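You operate a simulated robot arm through the tools that you are given. There is no shell and no other tool. Be economical: measure what you need, move in short steps, check, and stop when the job is done.

Carry out the task below with a simulated two-armed robot. There is one attempt and no reset: what you move stays moved.

Task
Put the yellow chain link from the right end of the cart on the ledge under the green barrel. Push the right cart drawer shut. Take the blue shackle and put it on the top shelf of the grey unit. Take the large blue mitts from the top of the timber platform and put it on the lower middle shelf of the grey unit. Put the yellow-handled jug on the top of the timber platform away on the upper middle shelf of the yellow rack. Hold the blue lamp on the top of the timber platform steady with one hand and press the lamp button to switch it on with the other. Press the orange strap tab two times. Take the white bearing block and leave it on the middle of the steel table. Open the upper drawer. Do these in any order. Set down upright: blue shackle, yellow-handled jug, white bearing block.

The check looks at the end state, three seconds after you hand in, the way a careful person would. Anything else that was tipped, shoved, dropped, spilled or broken makes it a failure.

Robot
Two 7-joint arms with two-finger grippers on one trunk, on a base that drives. Base frame: it is fixed to the floor where the robot stands at the start and does not move with it; the origin is under the middle of the robot, x ahead of it, y to its left, z up. Lengths are in mm, angles in rad, forces in N, time in s.
The left shoulder is at the start at [60, 179, 1142], the right one opposite. With the tool pointing down near the work surface each hand reaches from about 100 to 360 mm from the robot's upright axis, wherever it stands, measured 20 degrees to its own side. Places, roughly: blue lamp [-4250, -12750, 500]; blue mitts [-4750, -12750, 500]; blue shackle (11x5x7 cm) [-5600, -12900, 600]; lamp button [-4100, -12800, 700]; ledge under the green barrel [2200, 600, 500]; lower middle shelf of the grey unit [-3900, -11100, 600]; middle of the steel table [-12800, -5200, 700]; orange strap tab [-9100, -5300, 800]; right cart drawer [600, 600, 700]; top shelf of the grey unit [-3900, -11100, 1400]; upper drawer [-3000, -2400, 600]; upper middle shelf of the yellow rack [-12100, 5000, 1000]; white bearing block [-9250, -3500, 500]; yellow chain link [500, 250, 1000]; yellow-handled jug [-4250, -13000, 750]. Payload 1.96 kg a hand.
The TCP of each hand is the grasp point between the finger pads, 20 mm short of the fingertips. In the tool frame z runs along the fingers and y along their closing line. Largest opening 72 mm; the body of the gripper starts 38 mm behind the TCP.
Orientation is that of the tool frame in the base frame, as a unit quaternion [x, y, z, w]. With the fingers straight down and closing along the base's y, the tool's x points along the base's -x, its y along +y and its z along -z.

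Tools
- The arms move only by the tool arm_command. It takes "left_steps", "right_steps" or both (then of equal length, played together; a hand with none holds still); each is a list of rows, each a list of 6 numbers: the shift along the tool's x, y, z in mm, then the turn, a rotation vector about the tool's x, y, z in rad. In form: [[x, y, z, ax, ay, az], ...]. A call has 1 to 12 rows; each row is the pose to reach, as a shift and turn from the pose commanded when the call began, along the tool's axes at that moment. "left_jaw" and "right_jaw" are, for a hand that has rows, the finger opening in mm, from 0 to 72, set as the call begins (left out, the last holds). Each row takes 0.2 s and may step no farther than 50 mm and 0.15 rad from the row before; otherwise, or with a gripper value out of range, the whole call is refused. Where a pose cannot be reached the arm comes as near as it can. A force on the tool above 40 N (or 10 N above the force at the start of the call, whichever is more), or a blocked arm, ends the call early, and 0.2 s more pass. The fingers move at their own pace (about 153 mm/s each) and stop on an object; they squeeze with about 36 N. The grip force told is the motor's: it shows also when the fingers shut on nothing. Time passes only in rows, and 0.2 s behind the last, so rows that repeat a pose let the fingers close. It gives the time, the measured TCP pose, the force on the tool (base axes), the opening and the grip force at its end, in the units of the frame above (readings bear some noise), with the torque about the TCP (base axes, N m) and any sound that the robot's microphone picked up.
- Cameras (640 x 400 px; columns grow to the right, rows downward): "scene" is now at [5.5, 20.2, 1681]; the picture's right is [0.30, -0.95, 0.00], its down [-0.81, -0.26, -0.53] and it looks along [0.50, 0.16, -0.85] (base axes); focal length 248 px, centre (320, 200). "left" rides on the left gripper at [71, -19, -82] in its tool frame; the picture's right is [0.26, 0.97, 0.00], its down [-0.67, 0.18, -0.72] and it looks along [-0.69, 0.19, 0.70] (tool axes); focal length 280 px, centre (320, 200). "right" rides on the right gripper at [71, 19, -82] in its tool frame; the picture's right is [-0.26, 0.97, 0.00], its down [-0.67, -0.18, -0.71] and it looks along [-0.69, -0.19, 0.70] (tool axes); focal length 280 px, centre (320, 200). There is no depth. A picture from a camera that has moved, and an enlarged one, comes with that camera's place and axes in the base frame and with its lens.
- camera(camera): a new picture of that camera. No time passes.
- raise_lower(by): slides the trunk up (or, below 0, down) by that many mm; the arms and the scene camera ride with it, the base frame stays. It gives what a move gives, with no picture.
- base_move(legs): drives the robot by 1 to 6 legs, each [ahead, left, turn to the left] in mm, mm and rad, along the robot's own axes; the way and the turn of a leg run together, so that a leg with both is an arc; at most 1500 mm and 3.142 rad a leg. The arms and the cameras ride along, it lands a little off, and it stops where it bumps. It gives what a move gives.
- turn_head(pan, tilt): turns the head with the scene camera to pan (to the left, within 1.501 rad either way) and tilt (down, from -0.506 to 1.204), counted from straight ahead of the robot. It gives what a move gives.
- zoom(camera, box): a new picture of the part [left, top, right, bottom] of that camera's present view, enlarged. No time passes.
- hand_in(): hands the job in; it is judged then, once.

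Work in short steps. Places have to be worked out from the pictures, the camera data and where the tool is seen: move nearer, look again, correct. Check each grasp and each placing, and mend what went wrong. You have 207 turns and 210 pictures in all, those below and enlarged ones among them. Open the grippers and draw the arms clear of the work before you hand the job in, unless the task says otherwise.

The tools are called after "Request:" as a command line: name --argument value ..., lists and objects as JSON in quotes. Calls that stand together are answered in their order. arm_command: Moves the arms, as the interface text tells. Its arguments: {"type":"object","properties":{"left_steps":{"type":"array","items":{"type":"array","items":{"type":"number"}}},"left_jaw":{"type":"number"},"right_steps":{"type":"array","items":{"type":"array","items":{"type":"number"}}},"right_jaw":{"type":"number"}},"required":[]} The other tools are called the same way: raise_lower (by) slides the trunk up or down; base_move (legs) drives the base; turn_head (pan, tilt) turns the head that bears the scene camera; camera (camera) takes a picture; zoom (camera, box) takes an enlarged picture of a part of a camera's view; hand_in () hands the job in.

At the start:

```text
t: 0.0
left_tcp_pos: [378.5, 406.9, 1074.4]
left_tool_rot: [0.0, 1.0, 0.0, 0.0]
left_wrist_force: [0.4, -0.6, 0.3]
left_moment: [0.01, 0.05, 0.0]
left_gripper_width: 72.0
left_grasp_force: 0.0
right_tcp_pos: [276.3, 20.6, 1166.0]
right_tool_rot: [0.0, 1.0, -0.001, 0.0]
right_wrist_force: [0.0, 0.1, 0.8]
right_moment: [0.01, 0.02, 0.02]
right_gripper_width: 72.1
right_grasp_force: 0.0
trunk travel left (down, up): [-788.0, 202.0]
robot x, y, heading: [0.2, -0.8, -0.002]
head pan, tilt: [0.307, 1.018]
```

scene: 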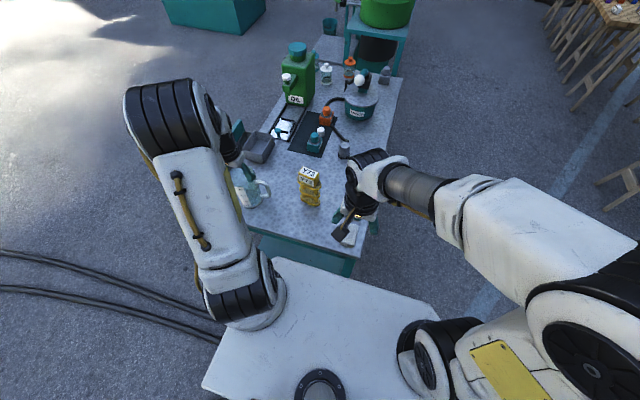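
right: 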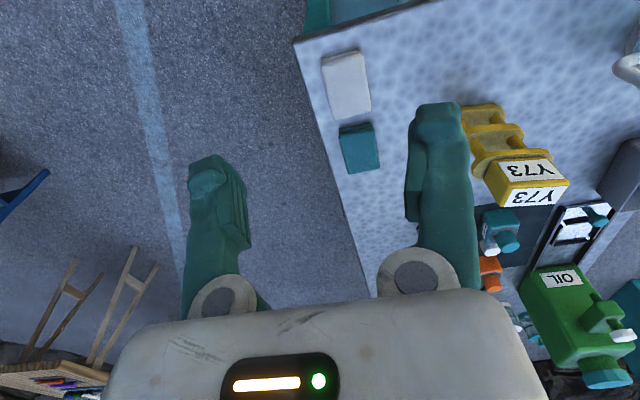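
left: 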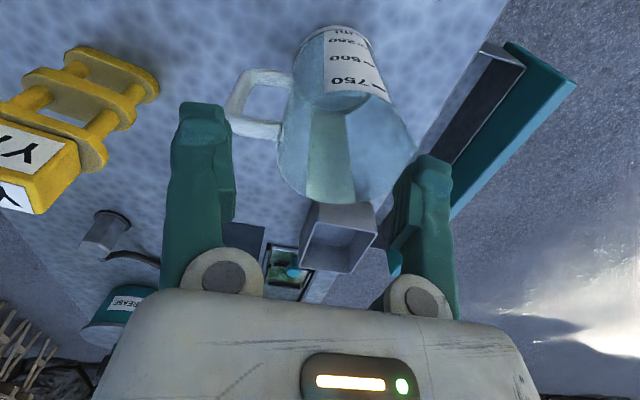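

The cart is right ahead, with the yellow link (tag Y73) standing on its near end. I'll zoom in to locate it and take a view along the cart.

Request:
zoom --camera "scene" --box '[220, 120, 420, 280]'

Request:
zoom --camera "scene" --box '[240, 0, 440, 125]'

```text
2.50 times, centred on (320, 200) of scene
camera zoom: at [5.5, 20.2, 1681.0], right [0.3, -0.95, 0.0], down [-0.81, -0.26, -0.53], along [0.5, 0.16, -0.85], focal length 619 px, centre (320, 200)
```

zoom: 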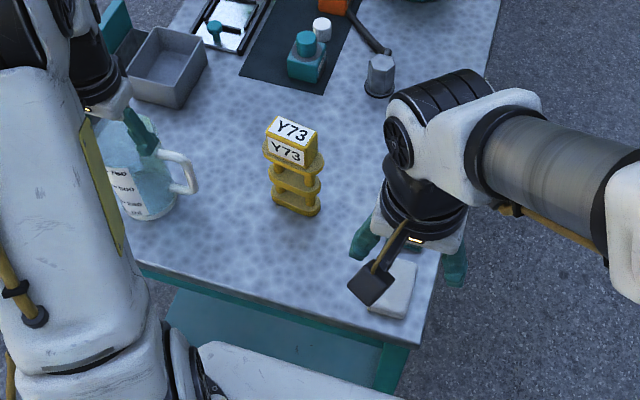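

```text
3.20 times, centred on (340, 62) of scene
camera zoom: at [5.5, 20.2, 1681.0], right [0.3, -0.95, 0.0], down [-0.81, -0.26, -0.53], along [0.5, 0.16, -0.85], focal length 792 px, centre (256, 640)
```

zoom: 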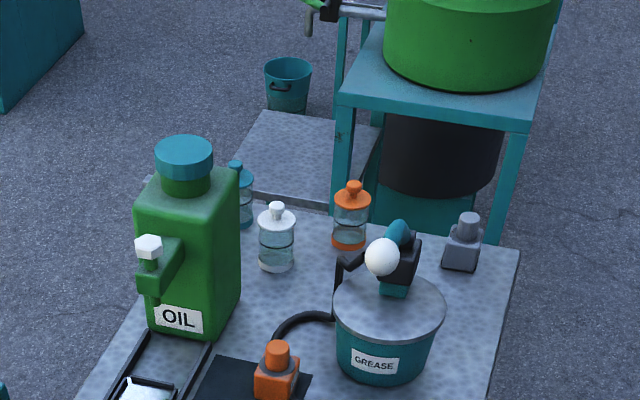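

The two cameras put the link's top block near (503, 223, 1000) and the cart top near z 850. I'll zoom to get the block's orientation.

Request:
zoom --camera "scene" --box '[285, 155, 335, 220]'

Request:
zoom --camera "right" --box '[400, 80, 640, 230]'

```text
6.15 times, centred on (310, 188) of scene
camera zoom: at [5.5, 20.2, 1681.0], right [0.3, -0.95, 0.0], down [-0.81, -0.26, -0.53], along [0.5, 0.16, -0.85], focal length 1524 px, centre (382, 277)
```

zoom: 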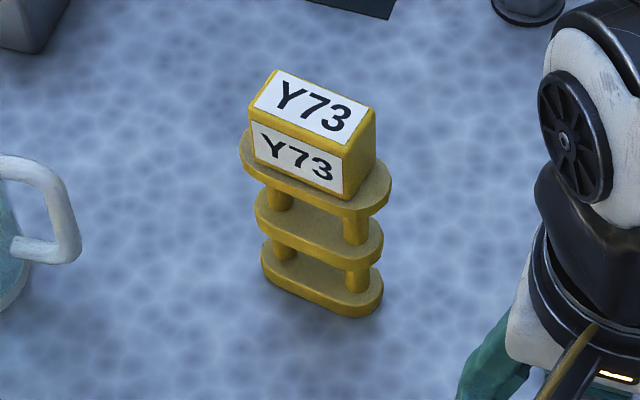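

```text
2.67 times, centred on (520, 155) of right
camera zoom: at [206.7, 39.0, 1248.6], right [0.26, 0.97, 0.0], down [0.67, -0.18, 0.71], along [0.69, -0.19, -0.7], focal length 748 px, centre (-213, 320)
```

zoom: 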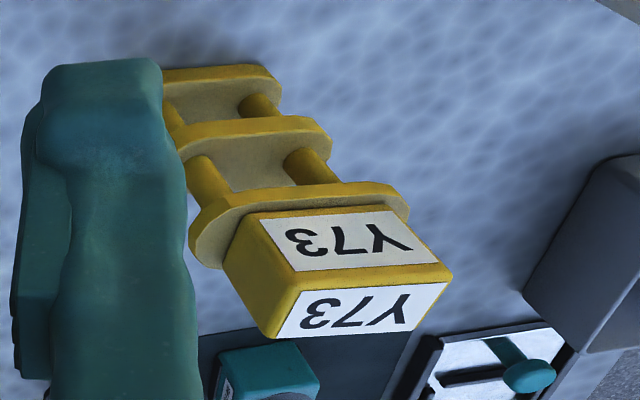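

Block is about 33 mm across roughly base x and 64 mm along y, yawed ~0.2 rad. I turn the right hand about 78° counter-clockwise and hover it over the block, high up.

Request:
arm_command --right_steps '[[-22, 20, 0, 0, 0, -0.137], [-45, 40, 0, 0, 0, -0.274], [-67, 60, 0, 0, 0, -0.411], [-90, 80, 0, 0, 0, -0.548], [-112, 100, 0, 0, 0, -0.685], [-134, 120, 0, 0, 0, -0.822], [-157, 140, 0, 0, 0, -0.959], [-179, 160, 0, 0, 0, -1.096], [-202, 180, 0, 0, 0, -1.233], [-224, 200, 0, 0, 0, -1.37], [-224, 200, 0, 0, 0, -1.37]]' --right_jaw 72

Request:
camera --camera "right"

Request:
camera --camera "scene"

```text
t: 2.4
left_tcp_pos: [377.5, 408.0, 1075.4]
left_tool_rot: [0.0, 1.0, -0.001, 0.001]
left_wrist_force: [-0.7, -0.1, 0.5]
left_moment: [-0.03, -0.01, -0.01]
left_gripper_width: 72.1
left_grasp_force: 0.1
right_tcp_pos: [397.6, 87.8, 1194.4]
right_tool_rot: [-0.595, 0.801, 0.002, 0.07]
right_wrist_force: [-1.0, 1.0, 0.2]
right_moment: [0.02, 0.01, 0.0]
right_gripper_width: 72.0
right_grasp_force: 0.2
right hand out of reach, approached as far as the arm can: row 3, 4, 5, 6, 7, 8, 9, 10, 11
trunk travel left (down, up): [-788.0, 202.0]
robot x, y, heading: [-0.5, 3.2, -0.003]
head pan, tilt: [0.307, 1.018]
```

```text
202 pictures are left
camera right: at [350.3, 18.4, 1266.8], right [-0.85, 0.53, -0.05], down [0.29, 0.53, 0.8], along [0.45, 0.66, -0.6], focal length 280 px, centre (320, 200)
```

right: 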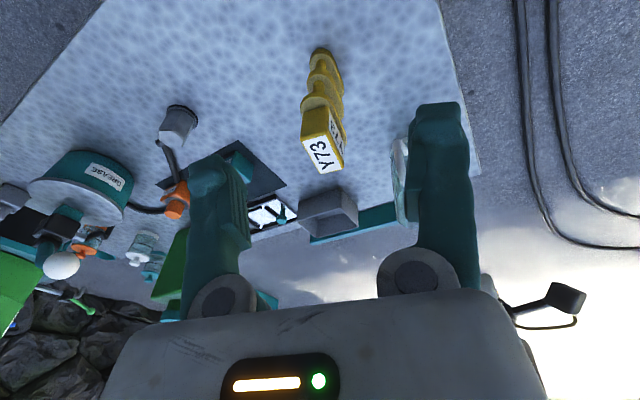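

```text
201 pictures are left
camera scene: at [3.4, 20.1, 1681.0], right [0.3, -0.95, 0.0], down [-0.81, -0.26, -0.53], along [0.5, 0.16, -0.85], focal length 248 px, centre (320, 200)
```

scene: 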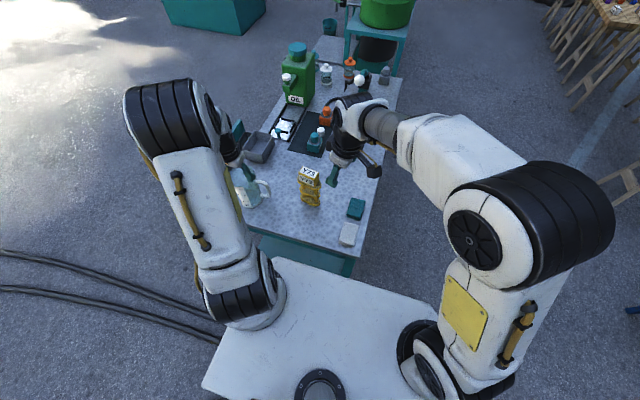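

The downward reach runs out for the right hand, but the left shoulder is nearer the link. I return the right hand to its start pose and raise the trunk, so that the left arm can work lower.

Request:
arm_command --right_steps '[[11, 11, 3, 0, 0.015, 0.13], [22, 21, 6, 0, 0.03, 0.26], [33, 32, 9, 0, 0.045, 0.39], [44, 43, 12, 0, 0.06, 0.52], [55, 53, 15, 0, 0.075, 0.65], [66, 64, 18, 0, 0.09, 0.78], [77, 75, 21, 0, 0.105, 0.91], [88, 85, 24, 0, 0.12, 1.04], [99, 96, 28, 0, 0.135, 1.17], [99, 96, 28, 0.004, 0.15, 1.275]]'

Request:
raise_lower --by 150

```text
t: 4.6
left_tcp_pos: [379.4, 407.3, 1075.3]
left_tool_rot: [0.0, 1.0, 0.0, 0.0]
left_wrist_force: [-0.5, 0.2, -0.2]
left_moment: [-0.04, -0.02, -0.01]
left_gripper_width: 72.0
left_grasp_force: 0.1
right_tcp_pos: [278.2, 26.7, 1147.5]
right_tool_rot: [0.002, 1.0, 0.0, 0.0]
right_wrist_force: [0.6, -0.1, -0.5]
right_moment: [0.0, -0.01, -0.01]
right_gripper_width: 71.9
right_grasp_force: 0.1
trunk travel left (down, up): [-788.0, 202.0]
robot x, y, heading: [1.3, -0.8, 0.004]
head pan, tilt: [0.307, 1.018]
```

```text
t: 6.3
left_tcp_pos: [379.3, 406.6, 1224.1]
left_tool_rot: [0.0, 1.0, 0.0, 0.0]
left_wrist_force: [0.2, -0.1, 0.0]
left_moment: [-0.03, 0.01, 0.0]
left_gripper_width: 72.1
left_grasp_force: 0.1
right_tcp_pos: [277.9, 26.1, 1296.6]
right_tool_rot: [0.001, 1.0, 0.0, -0.001]
right_wrist_force: [-0.2, 0.6, -0.8]
right_moment: [0.01, 0.0, 0.01]
right_gripper_width: 72.3
right_grasp_force: 0.0
trunk travel left (down, up): [-938.0, 52.0]
robot x, y, heading: [3.2, -2.9, 0.002]
head pan, tilt: [0.307, 1.018]
```

Now I bring the left hand over the link at z about 1090, yawed the same 78° counter-clockwise.

Request:
arm_command --left_steps '[[-12, -19, 13, 0, 0, -0.137], [-24, -37, 27, 0, 0, -0.274], [-36, -56, 40, 0, 0, -0.411], [-48, -74, 54, 0, 0, -0.548], [-60, -93, 67, 0, 0, -0.685], [-73, -112, 80, 0, 0, -0.822], [-85, -130, 94, 0, 0, -0.959], [-97, -149, 107, 0, 0, -1.096], [-109, -167, 121, 0, 0, -1.233], [-121, -186, 134, 0, 0, -1.37], [-121, -186, 134, 0, 0, -1.37]]' --left_jaw 72

Request:
camera --camera "left"

```text
t: 8.8
left_tcp_pos: [500.9, 220.8, 1087.8]
left_tool_rot: [-0.633, 0.774, 0.0, 0.0]
left_wrist_force: [0.4, -0.2, 0.2]
left_moment: [0.02, -0.03, 0.0]
left_gripper_width: 71.9
left_grasp_force: 0.1
right_tcp_pos: [278.2, 27.3, 1298.0]
right_tool_rot: [0.0, 1.0, -0.001, -0.001]
right_wrist_force: [0.1, 0.9, -0.1]
right_moment: [0.0, 0.02, -0.01]
right_gripper_width: 71.9
right_grasp_force: 0.1
trunk travel left (down, up): [-938.0, 52.0]
robot x, y, heading: [-0.4, 0.3, -0.001]
head pan, tilt: [0.307, 1.018]
```

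```text
200 pictures are left
camera left: at [504.7, 148.3, 1171.1], right [-1.0, -0.07, 0.0], down [-0.05, 0.7, 0.72], along [-0.05, 0.71, -0.7], focal length 280 px, centre (320, 200)
```

left: 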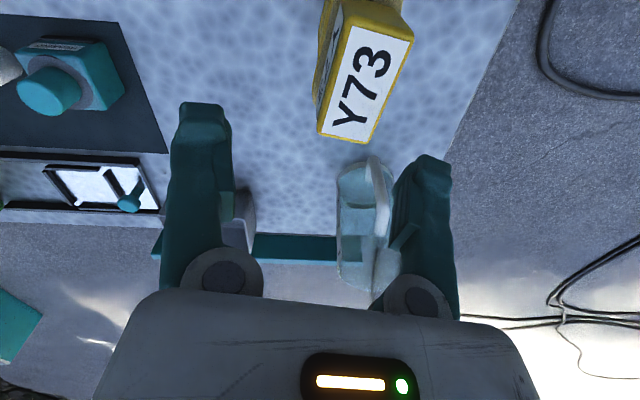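

The hand camera shows the block about 25 mm nearer in x than I aimed. I shift the hand over and drop a little before I look again.

Request:
arm_command --left_steps '[[2, 12, 10, 0, 0, 0], [4, 25, 25, 0, 0, 0.05], [4, 25, 25, 0, 0, 0.05]]'

Request:
camera --camera "left"

```text
t: 9.6
left_tcp_pos: [474.1, 221.9, 1064.6]
left_tool_rot: [-0.613, 0.79, 0.0, 0.001]
left_wrist_force: [-0.2, 0.6, 0.3]
left_moment: [-0.02, 0.02, 0.02]
left_gripper_width: 72.0
left_grasp_force: 0.0
right_tcp_pos: [278.8, 25.6, 1297.7]
right_tool_rot: [0.001, 1.0, 0.0, -0.001]
right_wrist_force: [-1.2, 0.0, 0.6]
right_moment: [-0.01, -0.02, -0.02]
right_gripper_width: 72.3
right_grasp_force: 0.0
trunk travel left (down, up): [-938.0, 52.0]
robot x, y, heading: [3.0, -1.6, -0.005]
head pan, tilt: [0.307, 1.018]
```

```text
199 pictures are left
camera left: at [474.0, 149.1, 1146.9], right [-1.0, -0.01, 0.0], down [-0.01, 0.7, 0.72], along [-0.01, 0.72, -0.7], focal length 280 px, centre (320, 200)
```

left: 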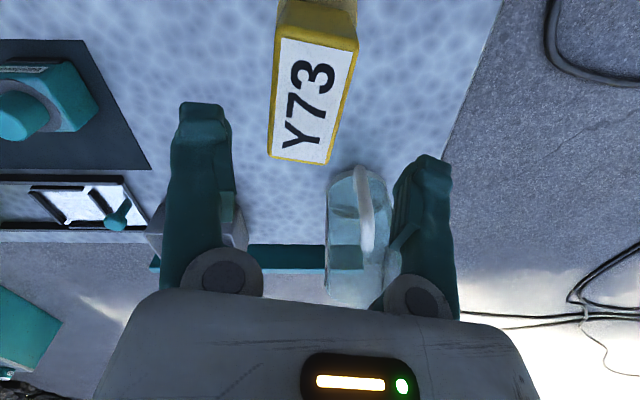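

Block centre is about (480, 226), with its long axis yawed ~10°. I correct the yaw by −0.08, descend to z≈998 and close.

Request:
arm_command --left_steps '[[-4, -4, 10, 0, 0, -0.08], [-4, -4, 35, 0, 0, -0.08], [-4, -4, 66, 0, 0, -0.08], [-4, -4, 66, 0, 0, -0.08]]'

Request:
camera --camera "left"

```text
t: 10.6
left_tcp_pos: [477.0, 223.8, 999.5]
left_tool_rot: [-0.644, 0.765, 0.0, 0.0]
left_wrist_force: [0.1, -0.4, 0.3]
left_moment: [-0.01, 0.0, 0.02]
left_gripper_width: 72.0
left_grasp_force: 0.0
right_tcp_pos: [277.6, 25.9, 1297.4]
right_tool_rot: [0.001, 1.0, 0.0, -0.001]
right_wrist_force: [0.5, -0.5, 0.1]
right_moment: [0.02, 0.02, -0.02]
right_gripper_width: 71.7
right_grasp_force: 0.0
trunk travel left (down, up): [-938.0, 52.0]
robot x, y, heading: [3.0, 3.6, 0.002]
head pan, tilt: [0.307, 1.018]
```

```text
198 pictures are left
camera left: at [484.1, 152.2, 1083.0], right [-1.0, -0.09, 0.0], down [-0.07, 0.7, 0.72], along [-0.07, 0.71, -0.7], focal length 280 px, centre (320, 200)
```

left: 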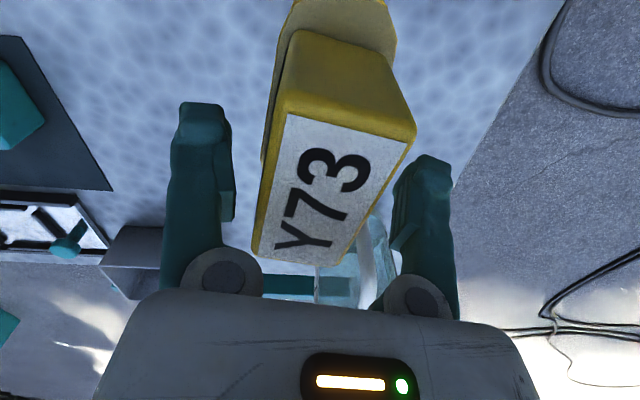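

The hand straddles the block and the yaw matches, so I close the fingers.

Request:
arm_command --left_steps '[[0, 0, 2, 0, 0, 0], [0, 0, 2, 0, 0, 0], [0, 0, 2, 0, 0, 0]]' --left_jaw 0

Request:
camera --camera "left"

```text
t: 11.3
left_tcp_pos: [478.0, 222.9, 1000.5]
left_tool_rot: [-0.644, 0.765, -0.001, 0.002]
left_wrist_force: [3.7, 1.4, 17.4]
left_moment: [-0.3, -0.3, -0.02]
left_gripper_width: 33.0
left_grasp_force: 36.7
right_tcp_pos: [276.9, 25.7, 1297.5]
right_tool_rot: [0.001, 1.0, 0.001, 0.0]
right_wrist_force: [-0.2, -0.2, 0.7]
right_moment: [-0.02, 0.0, -0.02]
right_gripper_width: 71.8
right_grasp_force: 0.1
trunk travel left (down, up): [-938.0, 52.0]
robot x, y, heading: [-0.7, 0.2, -0.005]
head pan, tilt: [0.307, 1.018]
```

```text
197 pictures are left
camera left: at [484.1, 152.0, 1082.1], right [-1.0, -0.09, 0.0], down [-0.07, 0.69, 0.72], along [-0.07, 0.71, -0.7], focal length 280 px, centre (320, 200)
```

left: 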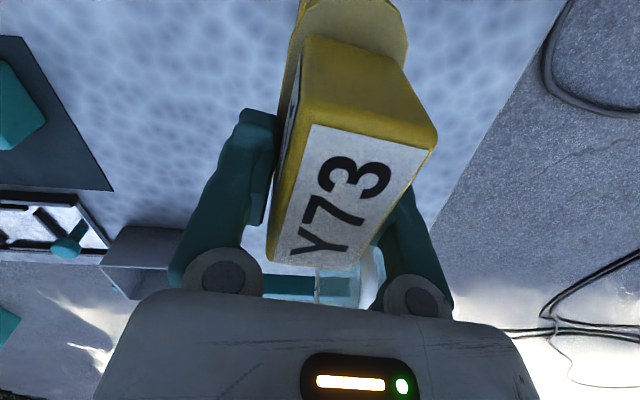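

Gripped at 33 mm; I lift the link 180 mm straight up and check.

Request:
arm_command --left_steps '[[0, 0, -30, 0, 0, 0], [0, 0, -70, 0, 0, 0], [0, 0, -110, 0, 0, 0], [0, 0, -150, 0, 0, 0], [0, 0, -180, 0, 0, 0], [0, 0, -180, 0, 0, 0]]'

Request:
turn_head --pan 0.5 --tilt 0.7

Request:
camera --camera "scene"

```text
t: 12.8
left_tcp_pos: [480.0, 224.4, 1176.8]
left_tool_rot: [-0.644, 0.765, 0.0, -0.001]
left_wrist_force: [0.8, -0.2, -4.6]
left_moment: [0.07, 0.01, -0.03]
left_gripper_width: 33.0
left_grasp_force: 35.4
right_tcp_pos: [278.7, 26.7, 1296.2]
right_tool_rot: [0.001, 1.0, 0.0, -0.001]
right_wrist_force: [1.0, 0.4, -0.9]
right_moment: [0.02, -0.01, 0.03]
right_gripper_width: 72.0
right_grasp_force: 0.1
trunk travel left (down, up): [-938.0, 52.0]
robot x, y, heading: [-2.3, -3.2, 0.003]
head pan, tilt: [0.307, 1.018]
```

```text
t: 13.6
left_tcp_pos: [480.2, 224.1, 1176.3]
left_tool_rot: [-0.644, 0.765, 0.0, 0.001]
left_wrist_force: [0.1, -0.1, -3.6]
left_moment: [0.03, -0.02, 0.01]
left_gripper_width: 32.9
left_grasp_force: 36.1
right_tcp_pos: [278.2, 27.0, 1297.3]
right_tool_rot: [0.001, 1.0, 0.0, -0.001]
right_wrist_force: [-0.6, 0.1, -0.7]
right_moment: [0.01, 0.01, 0.02]
right_gripper_width: 72.0
right_grasp_force: 0.1
trunk travel left (down, up): [-938.0, 52.0]
robot x, y, heading: [-2.2, 2.6, 0.0]
head pan, tilt: [0.499, 0.7]
```

```text
196 pictures are left
camera scene: at [15.6, 40.4, 1855.5], right [0.48, -0.88, 0.0], down [-0.57, -0.31, -0.76], along [0.67, 0.37, -0.65], focal length 248 px, centre (320, 200)
```

scene: 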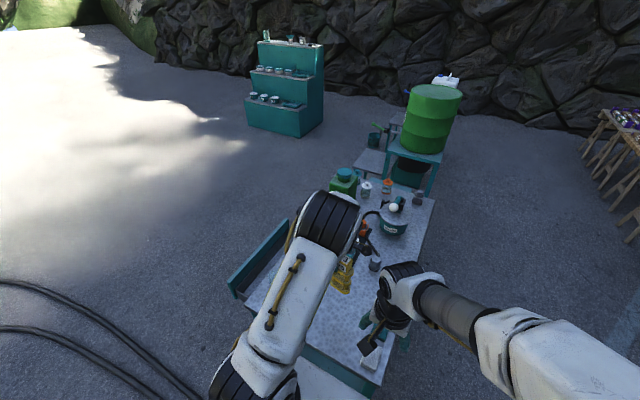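

The link is secured. Before driving to the drawer side, I look left for the floor cables and clearances.

Request:
turn_head --pan 1.1 --tilt 0.9

Request:
camera --camera "scene"

```text
t: 14.6
left_tcp_pos: [478.3, 225.9, 1176.0]
left_tool_rot: [-0.644, 0.765, 0.0, 0.0]
left_wrist_force: [0.5, -0.2, -3.6]
left_moment: [0.06, 0.01, -0.01]
left_gripper_width: 33.3
left_grasp_force: 35.9
right_tcp_pos: [279.5, 24.7, 1295.7]
right_tool_rot: [0.001, 1.0, 0.0, 0.0]
right_wrist_force: [0.2, 0.3, 1.0]
right_moment: [0.0, 0.02, -0.03]
right_gripper_width: 72.2
right_grasp_force: 0.0
trunk travel left (down, up): [-938.0, 52.0]
robot x, y, heading: [-1.5, -2.0, -0.004]
head pan, tilt: [1.1, 0.901]
```

```text
195 pictures are left
camera scene: at [-24.6, 66.9, 1839.5], right [0.89, -0.45, 0.0], down [-0.36, -0.7, -0.62], along [0.28, 0.55, -0.78], focal length 248 px, centre (320, 200)
```

scene: 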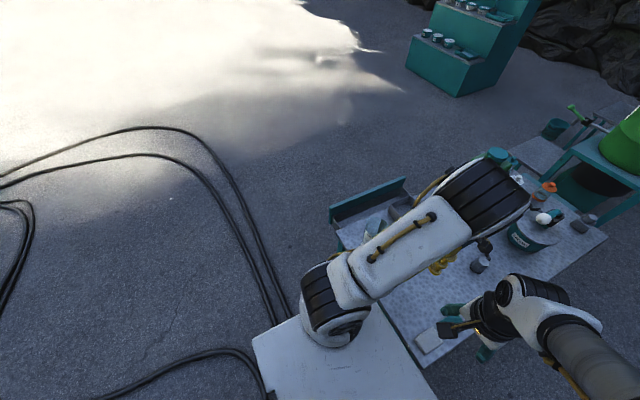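

The cables look like flat floor clutter away from the cart's side. I back off, go round to the left of the cart and face it.

Request:
base_move --legs '[[-300, 0, 0], [0, 1450, 0], [1050, 0, 0], [0, 0, -1.571]]'

Request:
turn_head --pan 0 --tilt 0.85

Request:
camera --camera "scene"

```text
t: 32.2
left_tcp_pos: [964.2, 968.7, 1177.3]
left_tool_rot: [0.09, 0.996, -0.001, 0.0]
left_wrist_force: [0.6, -0.4, -2.8]
left_moment: [-0.02, -0.03, 0.0]
left_gripper_width: 33.1
left_grasp_force: 35.9
right_tcp_pos: [767.7, 1171.2, 1297.5]
right_tool_rot: [0.711, 0.704, 0.001, 0.0]
right_wrist_force: [-0.2, 0.2, 0.9]
right_moment: [0.02, -0.01, 0.0]
right_gripper_width: 72.0
right_grasp_force: 0.1
trunk travel left (down, up): [-938.0, 52.0]
robot x, y, heading: [745.4, 1454.4, -1.582]
head pan, tilt: [1.1, 0.901]
```

```text
t: 33.6
left_tcp_pos: [963.9, 967.3, 1175.3]
left_tool_rot: [0.09, 0.996, 0.0, 0.0]
left_wrist_force: [0.8, -0.2, -4.3]
left_moment: [0.0, -0.03, 0.03]
left_gripper_width: 33.4
left_grasp_force: 35.9
right_tcp_pos: [769.3, 1170.6, 1297.8]
right_tool_rot: [0.711, 0.704, 0.001, -0.001]
right_wrist_force: [-0.5, -0.6, -0.1]
right_moment: [-0.01, 0.0, -0.01]
right_gripper_width: 72.0
right_grasp_force: 0.0
trunk travel left (down, up): [-938.0, 52.0]
robot x, y, heading: [745.1, 1451.0, -1.575]
head pan, tilt: [0.0, 0.85]
```

```text
194 pictures are left
camera scene: at [744.2, 1430.3, 1843.3], right [-1.0, 0.01, 0.0], down [0.01, 0.75, -0.66], along [-0.01, -0.66, -0.75], focal length 248 px, centre (320, 200)
```

scene: 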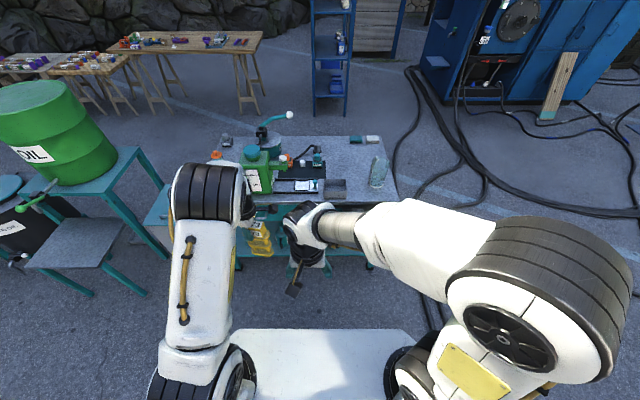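

The cart and the barrel stand's grey ledge are visible, but my right arm hides the drawer. I zoom on both.

Request:
zoom --camera "scene" --box '[180, 120, 440, 290]'

Request:
zoom --camera "scene" --box '[0, 70, 200, 310]'

Request:
camera --camera "right"

```text
2.35 times, centred on (310, 205) of scene
camera zoom: at [744.2, 1430.3, 1843.3], right [-1.0, 0.01, 0.0], down [0.01, 0.75, -0.66], along [-0.01, -0.66, -0.75], focal length 583 px, centre (344, 188)
```

zoom: 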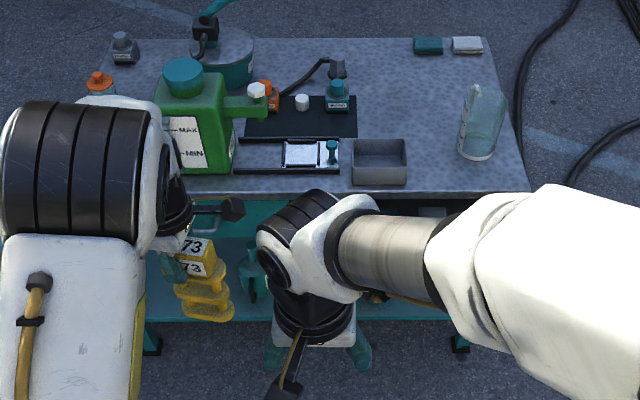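

```text
1.67 times, centred on (100, 190) of scene
camera zoom: at [744.2, 1430.3, 1843.3], right [-1.0, 0.01, 0.0], down [0.01, 0.75, -0.66], along [-0.01, -0.66, -0.75], focal length 413 px, centre (687, 217)
```

zoom: 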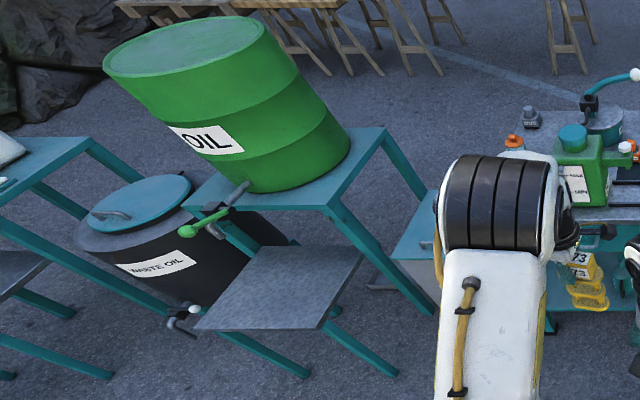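

```text
191 pictures are left
camera right: at [788.5, 1241.3, 1380.0], right [0.96, -0.27, 0.0], down [-0.19, -0.67, 0.71], along [-0.19, -0.69, -0.7], focal length 280 px, centre (320, 200)
```

right: 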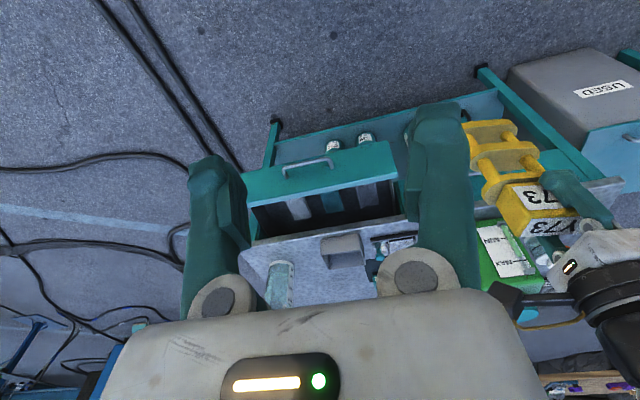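

The right drawer's front sits near y≈725 and spans x 435–855, standing out ~130 mm from the cart edge (y≈596). I lower the trunk and then point the closed right hand forward for the push.

Request:
raise_lower --by -450

Request:
arm_command --right_steps '[[-14, -12, 5, 0, -0.143, 0], [-28, -23, 10, 0, -0.286, 0], [-41, -35, 16, 0, -0.429, 0], [-55, -46, 21, 0, -0.571, 0], [-69, -58, 26, 0, -0.714, 0], [-83, -69, 31, 0, -0.857, 0], [-97, -81, 36, 0, -1.0, 0], [-111, -92, 41, 0, -1.143, 0], [-124, -104, 47, 0, -1.286, 0], [-138, -115, 52, 0, -1.428, 0], [-152, -127, 57, 0, -1.57, 0], [-152, -127, 57, 0, -1.57, 0]]' --right_jaw 0

Request:
camera --camera "right"

Request:
camera --camera "scene"

```text
refused: -450 is not a number from -400 to 400
```

```text
t: 36.2
left_tcp_pos: [964.8, 969.0, 1176.6]
left_tool_rot: [0.089, 0.996, 0.0, -0.001]
left_wrist_force: [1.0, 0.8, -4.1]
left_moment: [0.01, -0.04, 0.02]
left_gripper_width: 33.0
left_grasp_force: 36.1
right_tcp_pos: [692.5, 1005.9, 1394.7]
right_tool_rot: [0.515, 0.51, -0.498, 0.477]
right_wrist_force: [-0.6, 0.4, 0.1]
right_moment: [0.01, -0.01, -0.02]
right_gripper_width: 0.0
right_grasp_force: 29.3
right hand out of reach, approached as far as the arm can: row 5, 6, 7, 8, 9, 10, 11, 12
trunk travel left (down, up): [-938.0, 52.0]
robot x, y, heading: [743.3, 1451.2, -1.581]
head pan, tilt: [0.0, 0.85]
```

```text
190 pictures are left
camera right: at [713.7, 1091.1, 1328.5], right [0.97, -0.04, 0.25], down [-0.15, 0.69, 0.71], along [-0.19, -0.73, 0.66], focal length 280 px, centre (320, 200)
```

right: 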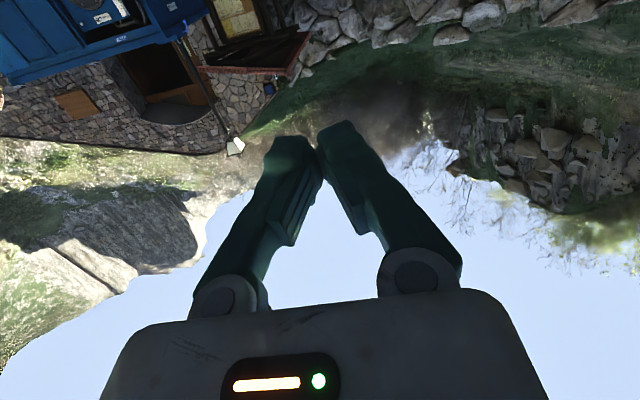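

```text
189 pictures are left
camera scene: at [745.2, 1430.7, 1843.3], right [-1.0, 0.01, 0.0], down [0.01, 0.75, -0.66], along [-0.01, -0.66, -0.75], focal length 248 px, centre (320, 200)
```

scene: 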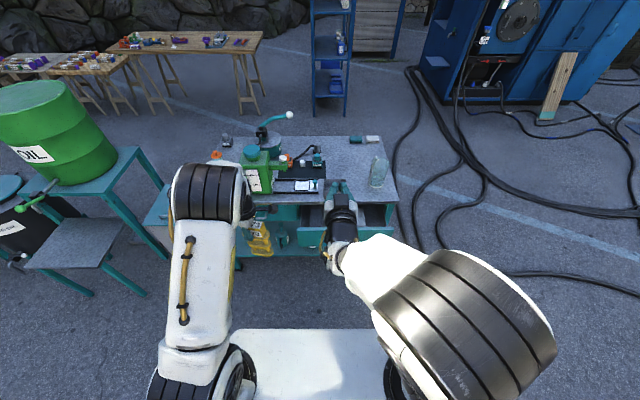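

The hand points forward but stopped high. I lower the trunk 400 mm, then move the hand down with the arm.

Request:
raise_lower --by -400

Request:
arm_command --right_steps '[[30, 0, 0, 0, 0, 0], [60, 0, 0, 0, 0, 0], [90, 0, 0, 0, 0, 0], [120, 0, 0, 0, 0, 0], [150, 0, 0, 0, 0, 0], [180, 0, 0, 0, 0, 0], [210, 0, 0, 0, 0, 0], [225, 0, 0, 0, 0, 0], [225, 0, 0, 0, 0, 0]]'

Request:
camera --camera "scene"

```text
t: 40.0
left_tcp_pos: [963.7, 969.9, 776.6]
left_tool_rot: [0.09, 0.996, 0.0, 0.0]
left_wrist_force: [0.5, 0.3, -4.1]
left_moment: [-0.02, -0.08, -0.05]
left_gripper_width: 32.8
left_grasp_force: 35.8
right_tcp_pos: [692.8, 1007.6, 994.0]
right_tool_rot: [0.514, 0.51, -0.497, 0.478]
right_wrist_force: [-0.2, 0.3, -0.1]
right_moment: [0.0, 0.0, 0.01]
right_gripper_width: 0.0
right_grasp_force: 29.5
trunk travel left (down, up): [-538.0, 452.0]
robot x, y, heading: [742.0, 1447.8, -1.577]
head pan, tilt: [0.0, 0.85]
```

```text
t: 42.0
left_tcp_pos: [964.5, 969.1, 774.9]
left_tool_rot: [0.09, 0.996, 0.0, 0.0]
left_wrist_force: [1.0, -1.0, -4.7]
left_moment: [0.0, -0.01, -0.01]
left_gripper_width: 33.0
left_grasp_force: 36.1
right_tcp_pos: [830.8, 981.3, 834.7]
right_tool_rot: [0.524, 0.515, -0.509, 0.448]
right_wrist_force: [1.3, 0.6, -0.8]
right_moment: [0.03, 0.01, -0.03]
right_gripper_width: 0.0
right_grasp_force: 29.4
right hand out of reach, approached as far as the arm can: row 1, 2, 3, 4, 5, 6, 7, 8, 9
trunk travel left (down, up): [-538.0, 452.0]
robot x, y, heading: [742.0, 1452.2, -1.577]
head pan, tilt: [0.0, 0.85]
```

```text
188 pictures are left
camera scene: at [746.2, 1429.8, 1443.3], right [-1.0, 0.01, 0.0], down [0.01, 0.75, -0.66], along [-0.01, -0.66, -0.75], focal length 248 px, centre (320, 200)
```

scene: 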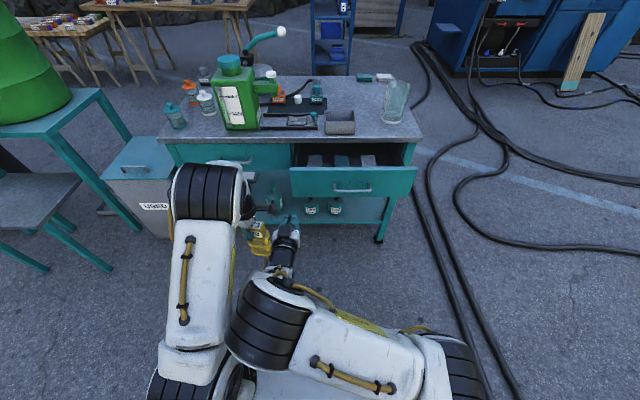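

The drawer is clear now: its front spans x 361–856 and z 643–820 at y≈726, with the handle at (606, 735, 715). The arm was folded too tightly, so I reach the right hand farther out to (610, 830, 770).

Request:
arm_command --right_steps '[[0, -35, 20, 0, 0, 0], [0, -70, 40, 0, 0, 0], [5, -105, 60, 0, 0, 0], [15, -140, 85, 0, 0, 0], [30, -170, 105, 0, 0, 0], [45, -195, 125, 0, 0, 0], [65, -220, 150, 0, 0, 0], [65, -220, 150, 0, 0, 0]]'

Request:
camera --camera "scene"

```text
t: 43.8
left_tcp_pos: [965.6, 969.6, 776.9]
left_tool_rot: [0.09, 0.996, 0.0, -0.001]
left_wrist_force: [-1.0, 0.1, -4.2]
left_moment: [-0.01, -0.05, 0.0]
left_gripper_width: 33.1
left_grasp_force: 36.1
right_tcp_pos: [611.4, 764.5, 813.5]
right_tool_rot: [0.525, 0.515, -0.51, 0.446]
right_wrist_force: [1.1, 0.3, 0.8]
right_moment: [0.05, 0.02, 0.01]
right_gripper_width: 0.0
right_grasp_force: 29.5
right hand out of reach, approached as far as the arm can: row 1, 2, 3, 4, 5, 6, 7, 8
trunk travel left (down, up): [-538.0, 452.0]
robot x, y, heading: [741.7, 1450.9, -1.577]
head pan, tilt: [0.0, 0.85]
```

```text
187 pictures are left
camera scene: at [745.6, 1431.5, 1443.4], right [-1.0, 0.01, 0.0], down [0.01, 0.75, -0.66], along [-0.01, -0.66, -0.75], focal length 248 px, centre (320, 200)
```

scene: 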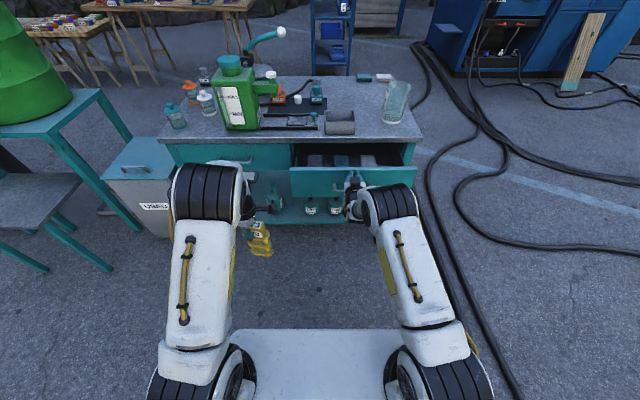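

Good forward pose. I lower the trunk 45 mm so the fingertips meet the panel near z 770, then drive forward in small steps to push.

Request:
raise_lower --by -45

Request:
base_move --legs '[[90, 0, 0]]'

Request:
camera --camera "scene"

```text
t: 44.7
left_tcp_pos: [963.9, 969.2, 732.3]
left_tool_rot: [0.09, 0.996, 0.0, -0.001]
left_wrist_force: [-0.5, 0.1, -4.1]
left_moment: [0.01, -0.03, 0.04]
left_gripper_width: 33.0
left_grasp_force: 36.1
right_tcp_pos: [612.2, 763.5, 767.4]
right_tool_rot: [0.525, 0.515, -0.509, 0.447]
right_wrist_force: [-0.2, -0.2, -1.0]
right_moment: [0.0, 0.01, 0.02]
right_gripper_width: 0.0
right_grasp_force: 29.5
trunk travel left (down, up): [-493.0, 497.0]
robot x, y, heading: [743.1, 1454.6, -1.582]
head pan, tilt: [0.0, 0.85]
```

```text
t: 45.8
left_tcp_pos: [963.6, 874.8, 731.7]
left_tool_rot: [0.091, 0.996, 0.0, 0.0]
left_wrist_force: [0.1, 0.4, -4.5]
left_moment: [0.02, -0.05, 0.04]
left_gripper_width: 33.0
left_grasp_force: 35.7
right_tcp_pos: [610.7, 669.3, 766.4]
right_tool_rot: [0.526, 0.515, -0.509, 0.446]
right_wrist_force: [0.6, 0.2, -0.5]
right_moment: [0.0, -0.03, -0.02]
right_gripper_width: 0.0
right_grasp_force: 29.8
trunk travel left (down, up): [-493.0, 497.0]
robot x, y, heading: [741.4, 1356.1, -1.584]
head pan, tilt: [0.0, 0.85]
```

```text
186 pictures are left
camera scene: at [743.1, 1336.0, 1398.3], right [-1.0, 0.01, 0.0], down [0.01, 0.75, -0.66], along [-0.01, -0.66, -0.75], focal length 248 px, centre (320, 200)
```

scene: 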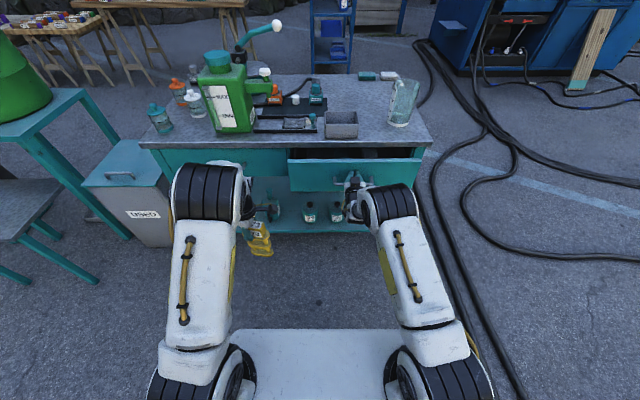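

The drawer is moving in and the cart hasn't shifted. I push another 45 mm.

Request:
base_move --legs '[[45, 0, 0]]'

Request:
zoom --camera "scene" --box '[120, 100, 460, 280]'

```text
t: 46.7
left_tcp_pos: [960.9, 830.4, 730.3]
left_tool_rot: [0.09, 0.996, 0.001, 0.0]
left_wrist_force: [0.0, -0.1, -4.5]
left_moment: [0.02, -0.03, 0.03]
left_gripper_width: 33.3
left_grasp_force: 36.5
right_tcp_pos: [610.1, 624.9, 766.9]
right_tool_rot: [0.526, 0.517, -0.508, 0.445]
right_wrist_force: [-0.6, 0.0, -1.2]
right_moment: [-0.01, 0.01, -0.01]
right_gripper_width: 0.0
right_grasp_force: 29.3
trunk travel left (down, up): [-493.0, 497.0]
robot x, y, heading: [741.7, 1309.8, -1.578]
head pan, tilt: [0.0, 0.85]
```

```text
1.88 times, centred on (290, 190) of scene
camera zoom: at [742.6, 1290.5, 1398.3], right [-1.0, 0.01, 0.0], down [0.01, 0.75, -0.66], along [-0.01, -0.66, -0.75], focal length 466 px, centre (376, 219)
```

zoom: 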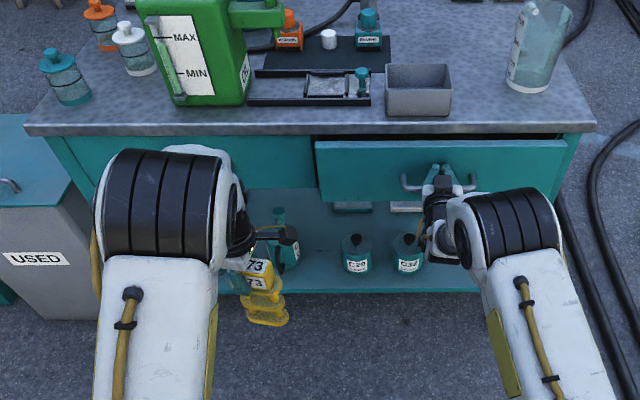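

Still slightly proud of the closed left drawer. I finish with short arm pushes so the force limit protects the cart.

Request:
arm_command --right_steps '[[0, 0, 5, 0, 0, 0], [0, 0, 10, 0, 0, 0], [0, 0, 15, 0, 0, 0], [0, 0, 20, 0, 0, 0], [0, 0, 25, 0, 0, 0], [0, 0, 30, 0, 0, 0]]'

Request:
zoom --camera "scene" --box '[120, 100, 460, 280]'

```text
t: 48.1
left_tcp_pos: [961.8, 830.5, 733.0]
left_tool_rot: [0.091, 0.996, 0.001, 0.0]
left_wrist_force: [-0.2, -1.3, -3.8]
left_moment: [0.02, -0.03, -0.01]
left_gripper_width: 33.1
left_grasp_force: 36.2
right_tcp_pos: [607.2, 595.7, 763.2]
right_tool_rot: [0.526, 0.516, -0.509, 0.446]
right_wrist_force: [-0.4, 1.5, 0.1]
right_moment: [-0.01, -0.02, -0.02]
right_gripper_width: 0.1
right_grasp_force: 29.4
trunk travel left (down, up): [-493.0, 497.0]
robot x, y, heading: [742.7, 1314.3, -1.581]
head pan, tilt: [0.0, 0.85]
```

```text
1.88 times, centred on (290, 190) of scene
camera zoom: at [742.6, 1292.8, 1398.3], right [-1.0, 0.01, 0.0], down [0.01, 0.75, -0.66], along [-0.01, -0.66, -0.75], focal length 466 px, centre (376, 219)
```

zoom: 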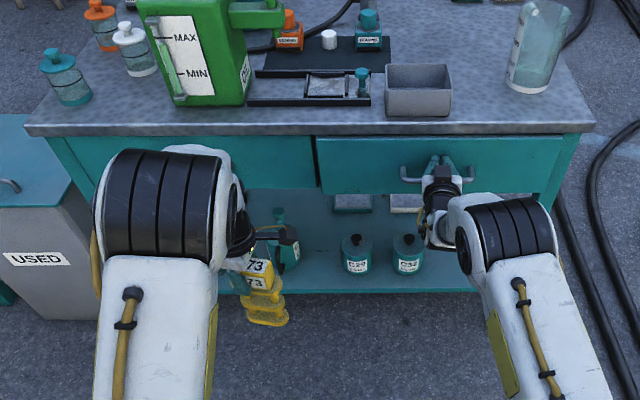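

It looks flush. I push a bit more to feel the stop.

Request:
arm_command --right_steps '[[0, 0, 4, 0, 0, 0], [0, 0, 8, 0, 0, 0], [0, 0, 12, 0, 0, 0], [0, 0, 15, 0, 0, 0]]'

Request:
zoom --camera "scene" --box '[160, 120, 440, 240]'

```text
t: 49.1
left_tcp_pos: [960.2, 831.0, 731.2]
left_tool_rot: [0.091, 0.996, 0.0, 0.0]
left_wrist_force: [-0.6, -0.7, -4.7]
left_moment: [0.0, -0.07, 0.02]
left_gripper_width: 32.9
left_grasp_force: 35.9
right_tcp_pos: [606.3, 580.8, 764.0]
right_tool_rot: [0.526, 0.516, -0.509, 0.445]
right_wrist_force: [0.2, 0.6, -0.1]
right_moment: [0.02, 0.0, -0.03]
right_gripper_width: 0.0
right_grasp_force: 29.8
trunk travel left (down, up): [-493.0, 497.0]
robot x, y, heading: [742.7, 1313.8, -1.58]
head pan, tilt: [0.0, 0.85]
```

```text
2.29 times, centred on (300, 180) of scene
camera zoom: at [742.6, 1292.8, 1398.3], right [-1.0, 0.01, 0.0], down [0.01, 0.75, -0.66], along [-0.01, -0.66, -0.75], focal length 566 px, centre (366, 246)
```

zoom: 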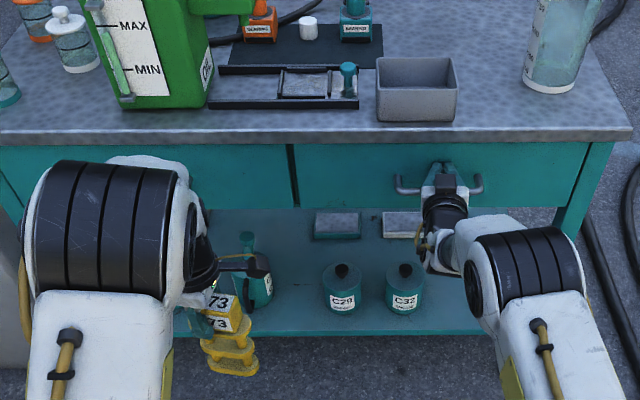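

Still no resistance; I push on a few millimetres at a time.

Request:
arm_command --right_steps '[[0, 0, 4, 0, 0, 0], [0, 0, 8, 0, 0, 0], [0, 0, 12, 0, 0, 0], [0, 0, 16, 0, 0, 0], [0, 0, 20, 0, 0, 0]]'

Request:
zoom --camera "scene" --box '[160, 120, 440, 240]'

```text
t: 49.8
left_tcp_pos: [960.4, 835.6, 733.3]
left_tool_rot: [0.092, 0.996, -0.002, 0.001]
left_wrist_force: [-0.2, 0.5, -4.4]
left_moment: [0.0, -0.04, -0.01]
left_gripper_width: 33.0
left_grasp_force: 35.7
right_tcp_pos: [604.7, 575.6, 763.2]
right_tool_rot: [0.526, 0.516, -0.509, 0.445]
right_wrist_force: [-0.5, 28.1, 10.0]
right_moment: [-0.3, -0.03, 0.19]
right_gripper_width: 0.2
right_grasp_force: 29.3
trunk travel left (down, up): [-493.0, 497.0]
robot x, y, heading: [744.7, 1317.6, -1.585]
head pan, tilt: [0.0, 0.85]
stopped in row 3 (right hand): the force on the tool passed its limit at 44 N (the readings are from after the stop); the commanded pose is now the measured one
```

```text
2.29 times, centred on (300, 180) of scene
camera zoom: at [742.9, 1299.8, 1398.7], right [-1.0, 0.01, 0.0], down [0.01, 0.75, -0.66], along [-0.01, -0.66, -0.75], focal length 566 px, centre (366, 246)
```

zoom: 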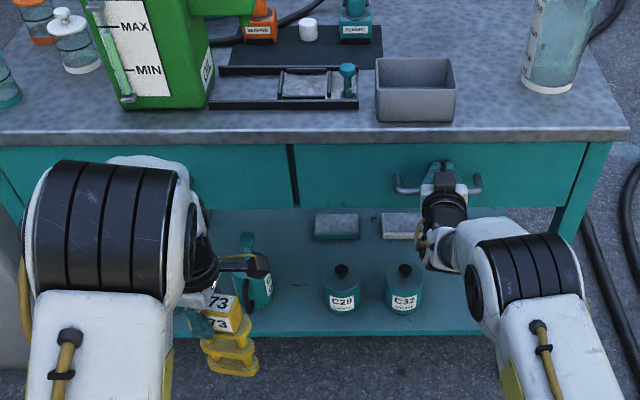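

The drawer hit its stop (force rise), so it is shut. I back away and slide left (towards +x) to face the ledge, which I judge spans x 2000–2450 and y 440–765 at z≈520.

Request:
base_move --legs '[[-330, 0, 0], [0, 1240, 0]]'

Request:
arm_command --right_steps '[[-10, 0, -30, 0, 0.13, 0], [-20, 0, -65, 0, 0.26, 0], [-30, 0, -100, 0, 0.39, 0], [-45, 0, -135, 0, 0.52, 0], [-60, 0, -170, 0, 0.65, 0], [-75, 0, -200, 0, 0.78, 0], [-90, 0, -230, 0, 0.91, 0], [-105, 0, -255, 0, 1.04, 0], [-120, 0, -280, 0, 1.17, 0], [-135, 0, -300, 0, 1.3, 0], [-150, 0, -320, 0, 1.43, 0], [-160, 0, -340, 0, 1.57, 0]]' --right_jaw 0

Request:
camera --camera "scene"

```text
t: 57.8
left_tcp_pos: [2172.7, 1137.3, 731.9]
left_tool_rot: [0.097, 0.995, 0.0, 0.0]
left_wrist_force: [-0.2, -0.1, -4.0]
left_moment: [-0.03, -0.06, -0.02]
left_gripper_width: 33.0
left_grasp_force: 36.0
right_tcp_pos: [1814.3, 883.8, 758.9]
right_tool_rot: [0.53, 0.514, -0.51, 0.441]
right_wrist_force: [-0.3, -0.6, 0.5]
right_moment: [0.01, 0.03, 0.02]
right_gripper_width: 0.1
right_grasp_force: 29.9
trunk travel left (down, up): [-493.0, 497.0]
robot x, y, heading: [1958.9, 1623.8, -1.594]
head pan, tilt: [0.0, 0.85]
```

```text
t: 60.4
left_tcp_pos: [2172.9, 1137.6, 730.9]
left_tool_rot: [0.096, 0.995, 0.001, 0.0]
left_wrist_force: [-0.8, -0.3, -5.2]
left_moment: [-0.01, -0.02, 0.0]
left_gripper_width: 33.0
left_grasp_force: 36.0
right_tcp_pos: [1839.8, 1228.2, 858.0]
right_tool_rot: [0.736, 0.677, -0.007, -0.027]
right_wrist_force: [0.3, -0.6, -0.6]
right_moment: [-0.03, 0.03, -0.03]
right_gripper_width: 0.1
right_grasp_force: 29.2
right hand out of reach, approached as far as the arm can: row 10, 11, 12
trunk travel left (down, up): [-493.0, 497.0]
robot x, y, heading: [1957.1, 1623.2, -1.591]
head pan, tilt: [0.0, 0.85]
```

```text
181 pictures are left
camera scene: at [1959.2, 1600.7, 1398.3], right [-1.0, 0.02, 0.0], down [0.02, 0.75, -0.66], along [-0.01, -0.66, -0.75], focal length 248 px, centre (320, 200)
```

scene: 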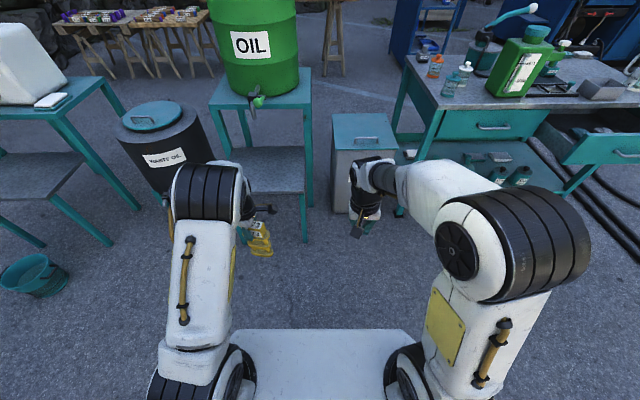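

The right drawer looks pulled out again. I zoom to check.

Request:
zoom --camera "scene" --box '[400, 40, 640, 240]'

Request:
zoom --camera "scene" --box '[120, 40, 360, 260]'

```text
2.00 times, centred on (520, 140) of scene
camera zoom: at [1959.2, 1600.7, 1398.3], right [-1.0, 0.02, 0.0], down [0.02, 0.75, -0.66], along [-0.01, -0.66, -0.75], focal length 495 px, centre (-80, 320)
```

zoom: 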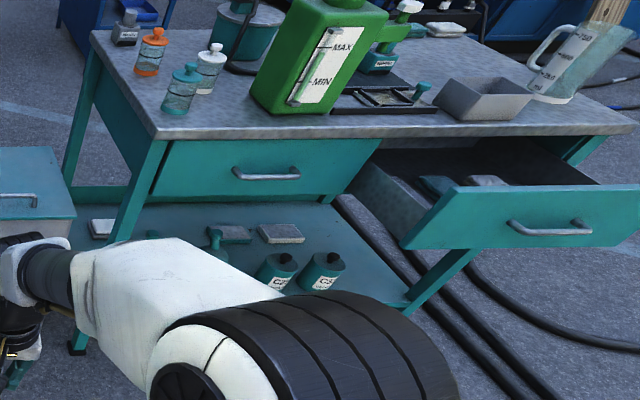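

```text
1.82 times, centred on (240, 150) of scene
camera zoom: at [1959.2, 1600.7, 1398.3], right [-1.0, 0.02, 0.0], down [0.02, 0.75, -0.66], along [-0.01, -0.66, -0.75], focal length 450 px, centre (466, 291)
```

zoom: 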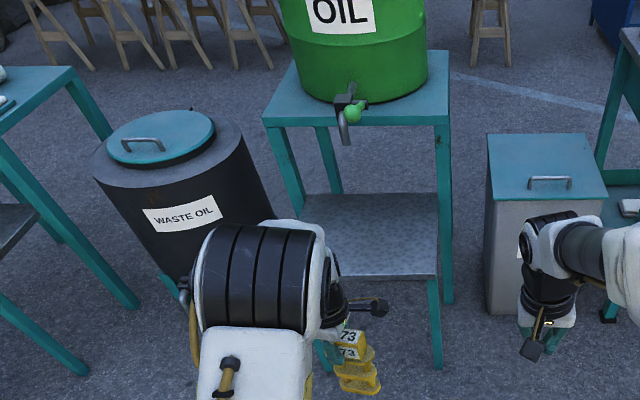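

The retreat hooked the handle and reopened it, so I'll redo the drawer afterwards with contact away from the handle. First the link: I drive forward towards the ledge and check halfway.

Request:
base_move --legs '[[320, 0, 0.02]]'

Request:
camera --camera "scene"

Request:
camera --camera "left"

```text
t: 62.5
left_tcp_pos: [2179.0, 826.6, 730.1]
left_tool_rot: [0.086, 0.996, 0.001, 0.0]
left_wrist_force: [-0.7, -0.8, -4.5]
left_moment: [-0.01, -0.06, 0.02]
left_gripper_width: 33.2
left_grasp_force: 36.3
right_tcp_pos: [1845.0, 909.0, 859.0]
right_tool_rot: [0.728, 0.685, -0.009, -0.027]
right_wrist_force: [0.2, 0.9, -0.4]
right_moment: [0.02, 0.0, -0.01]
right_gripper_width: 0.3
right_grasp_force: 29.5
trunk travel left (down, up): [-493.0, 497.0]
robot x, y, heading: [1955.5, 1307.3, -1.576]
head pan, tilt: [0.0, 0.85]
```

```text
178 pictures are left
camera scene: at [1956.3, 1285.8, 1398.3], right [-1.0, 0.0, 0.0], down [0.0, 0.75, -0.66], along [0.0, -0.66, -0.75], focal length 248 px, centre (320, 200)
```

scene: 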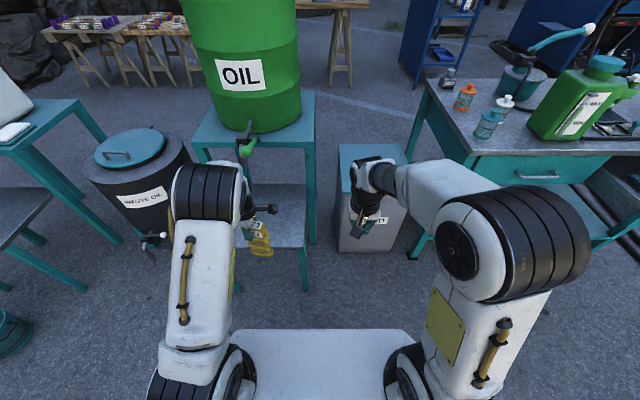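

```text
177 pictures are left
camera left: at [2105.6, 820.7, 813.1], right [-0.09, 1.0, 0.0], down [0.7, 0.06, 0.72], along [0.71, 0.07, -0.7], focal length 280 px, centre (320, 200)
```

left: 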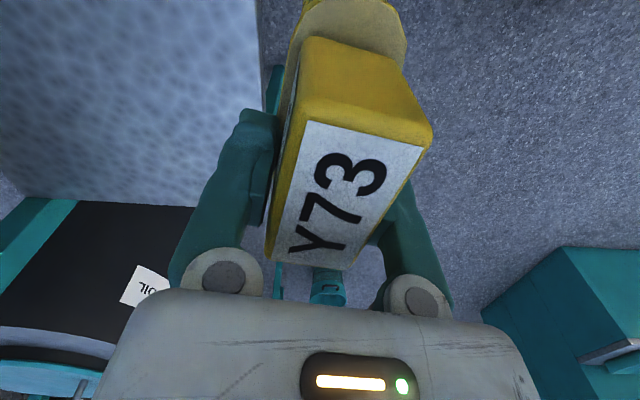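

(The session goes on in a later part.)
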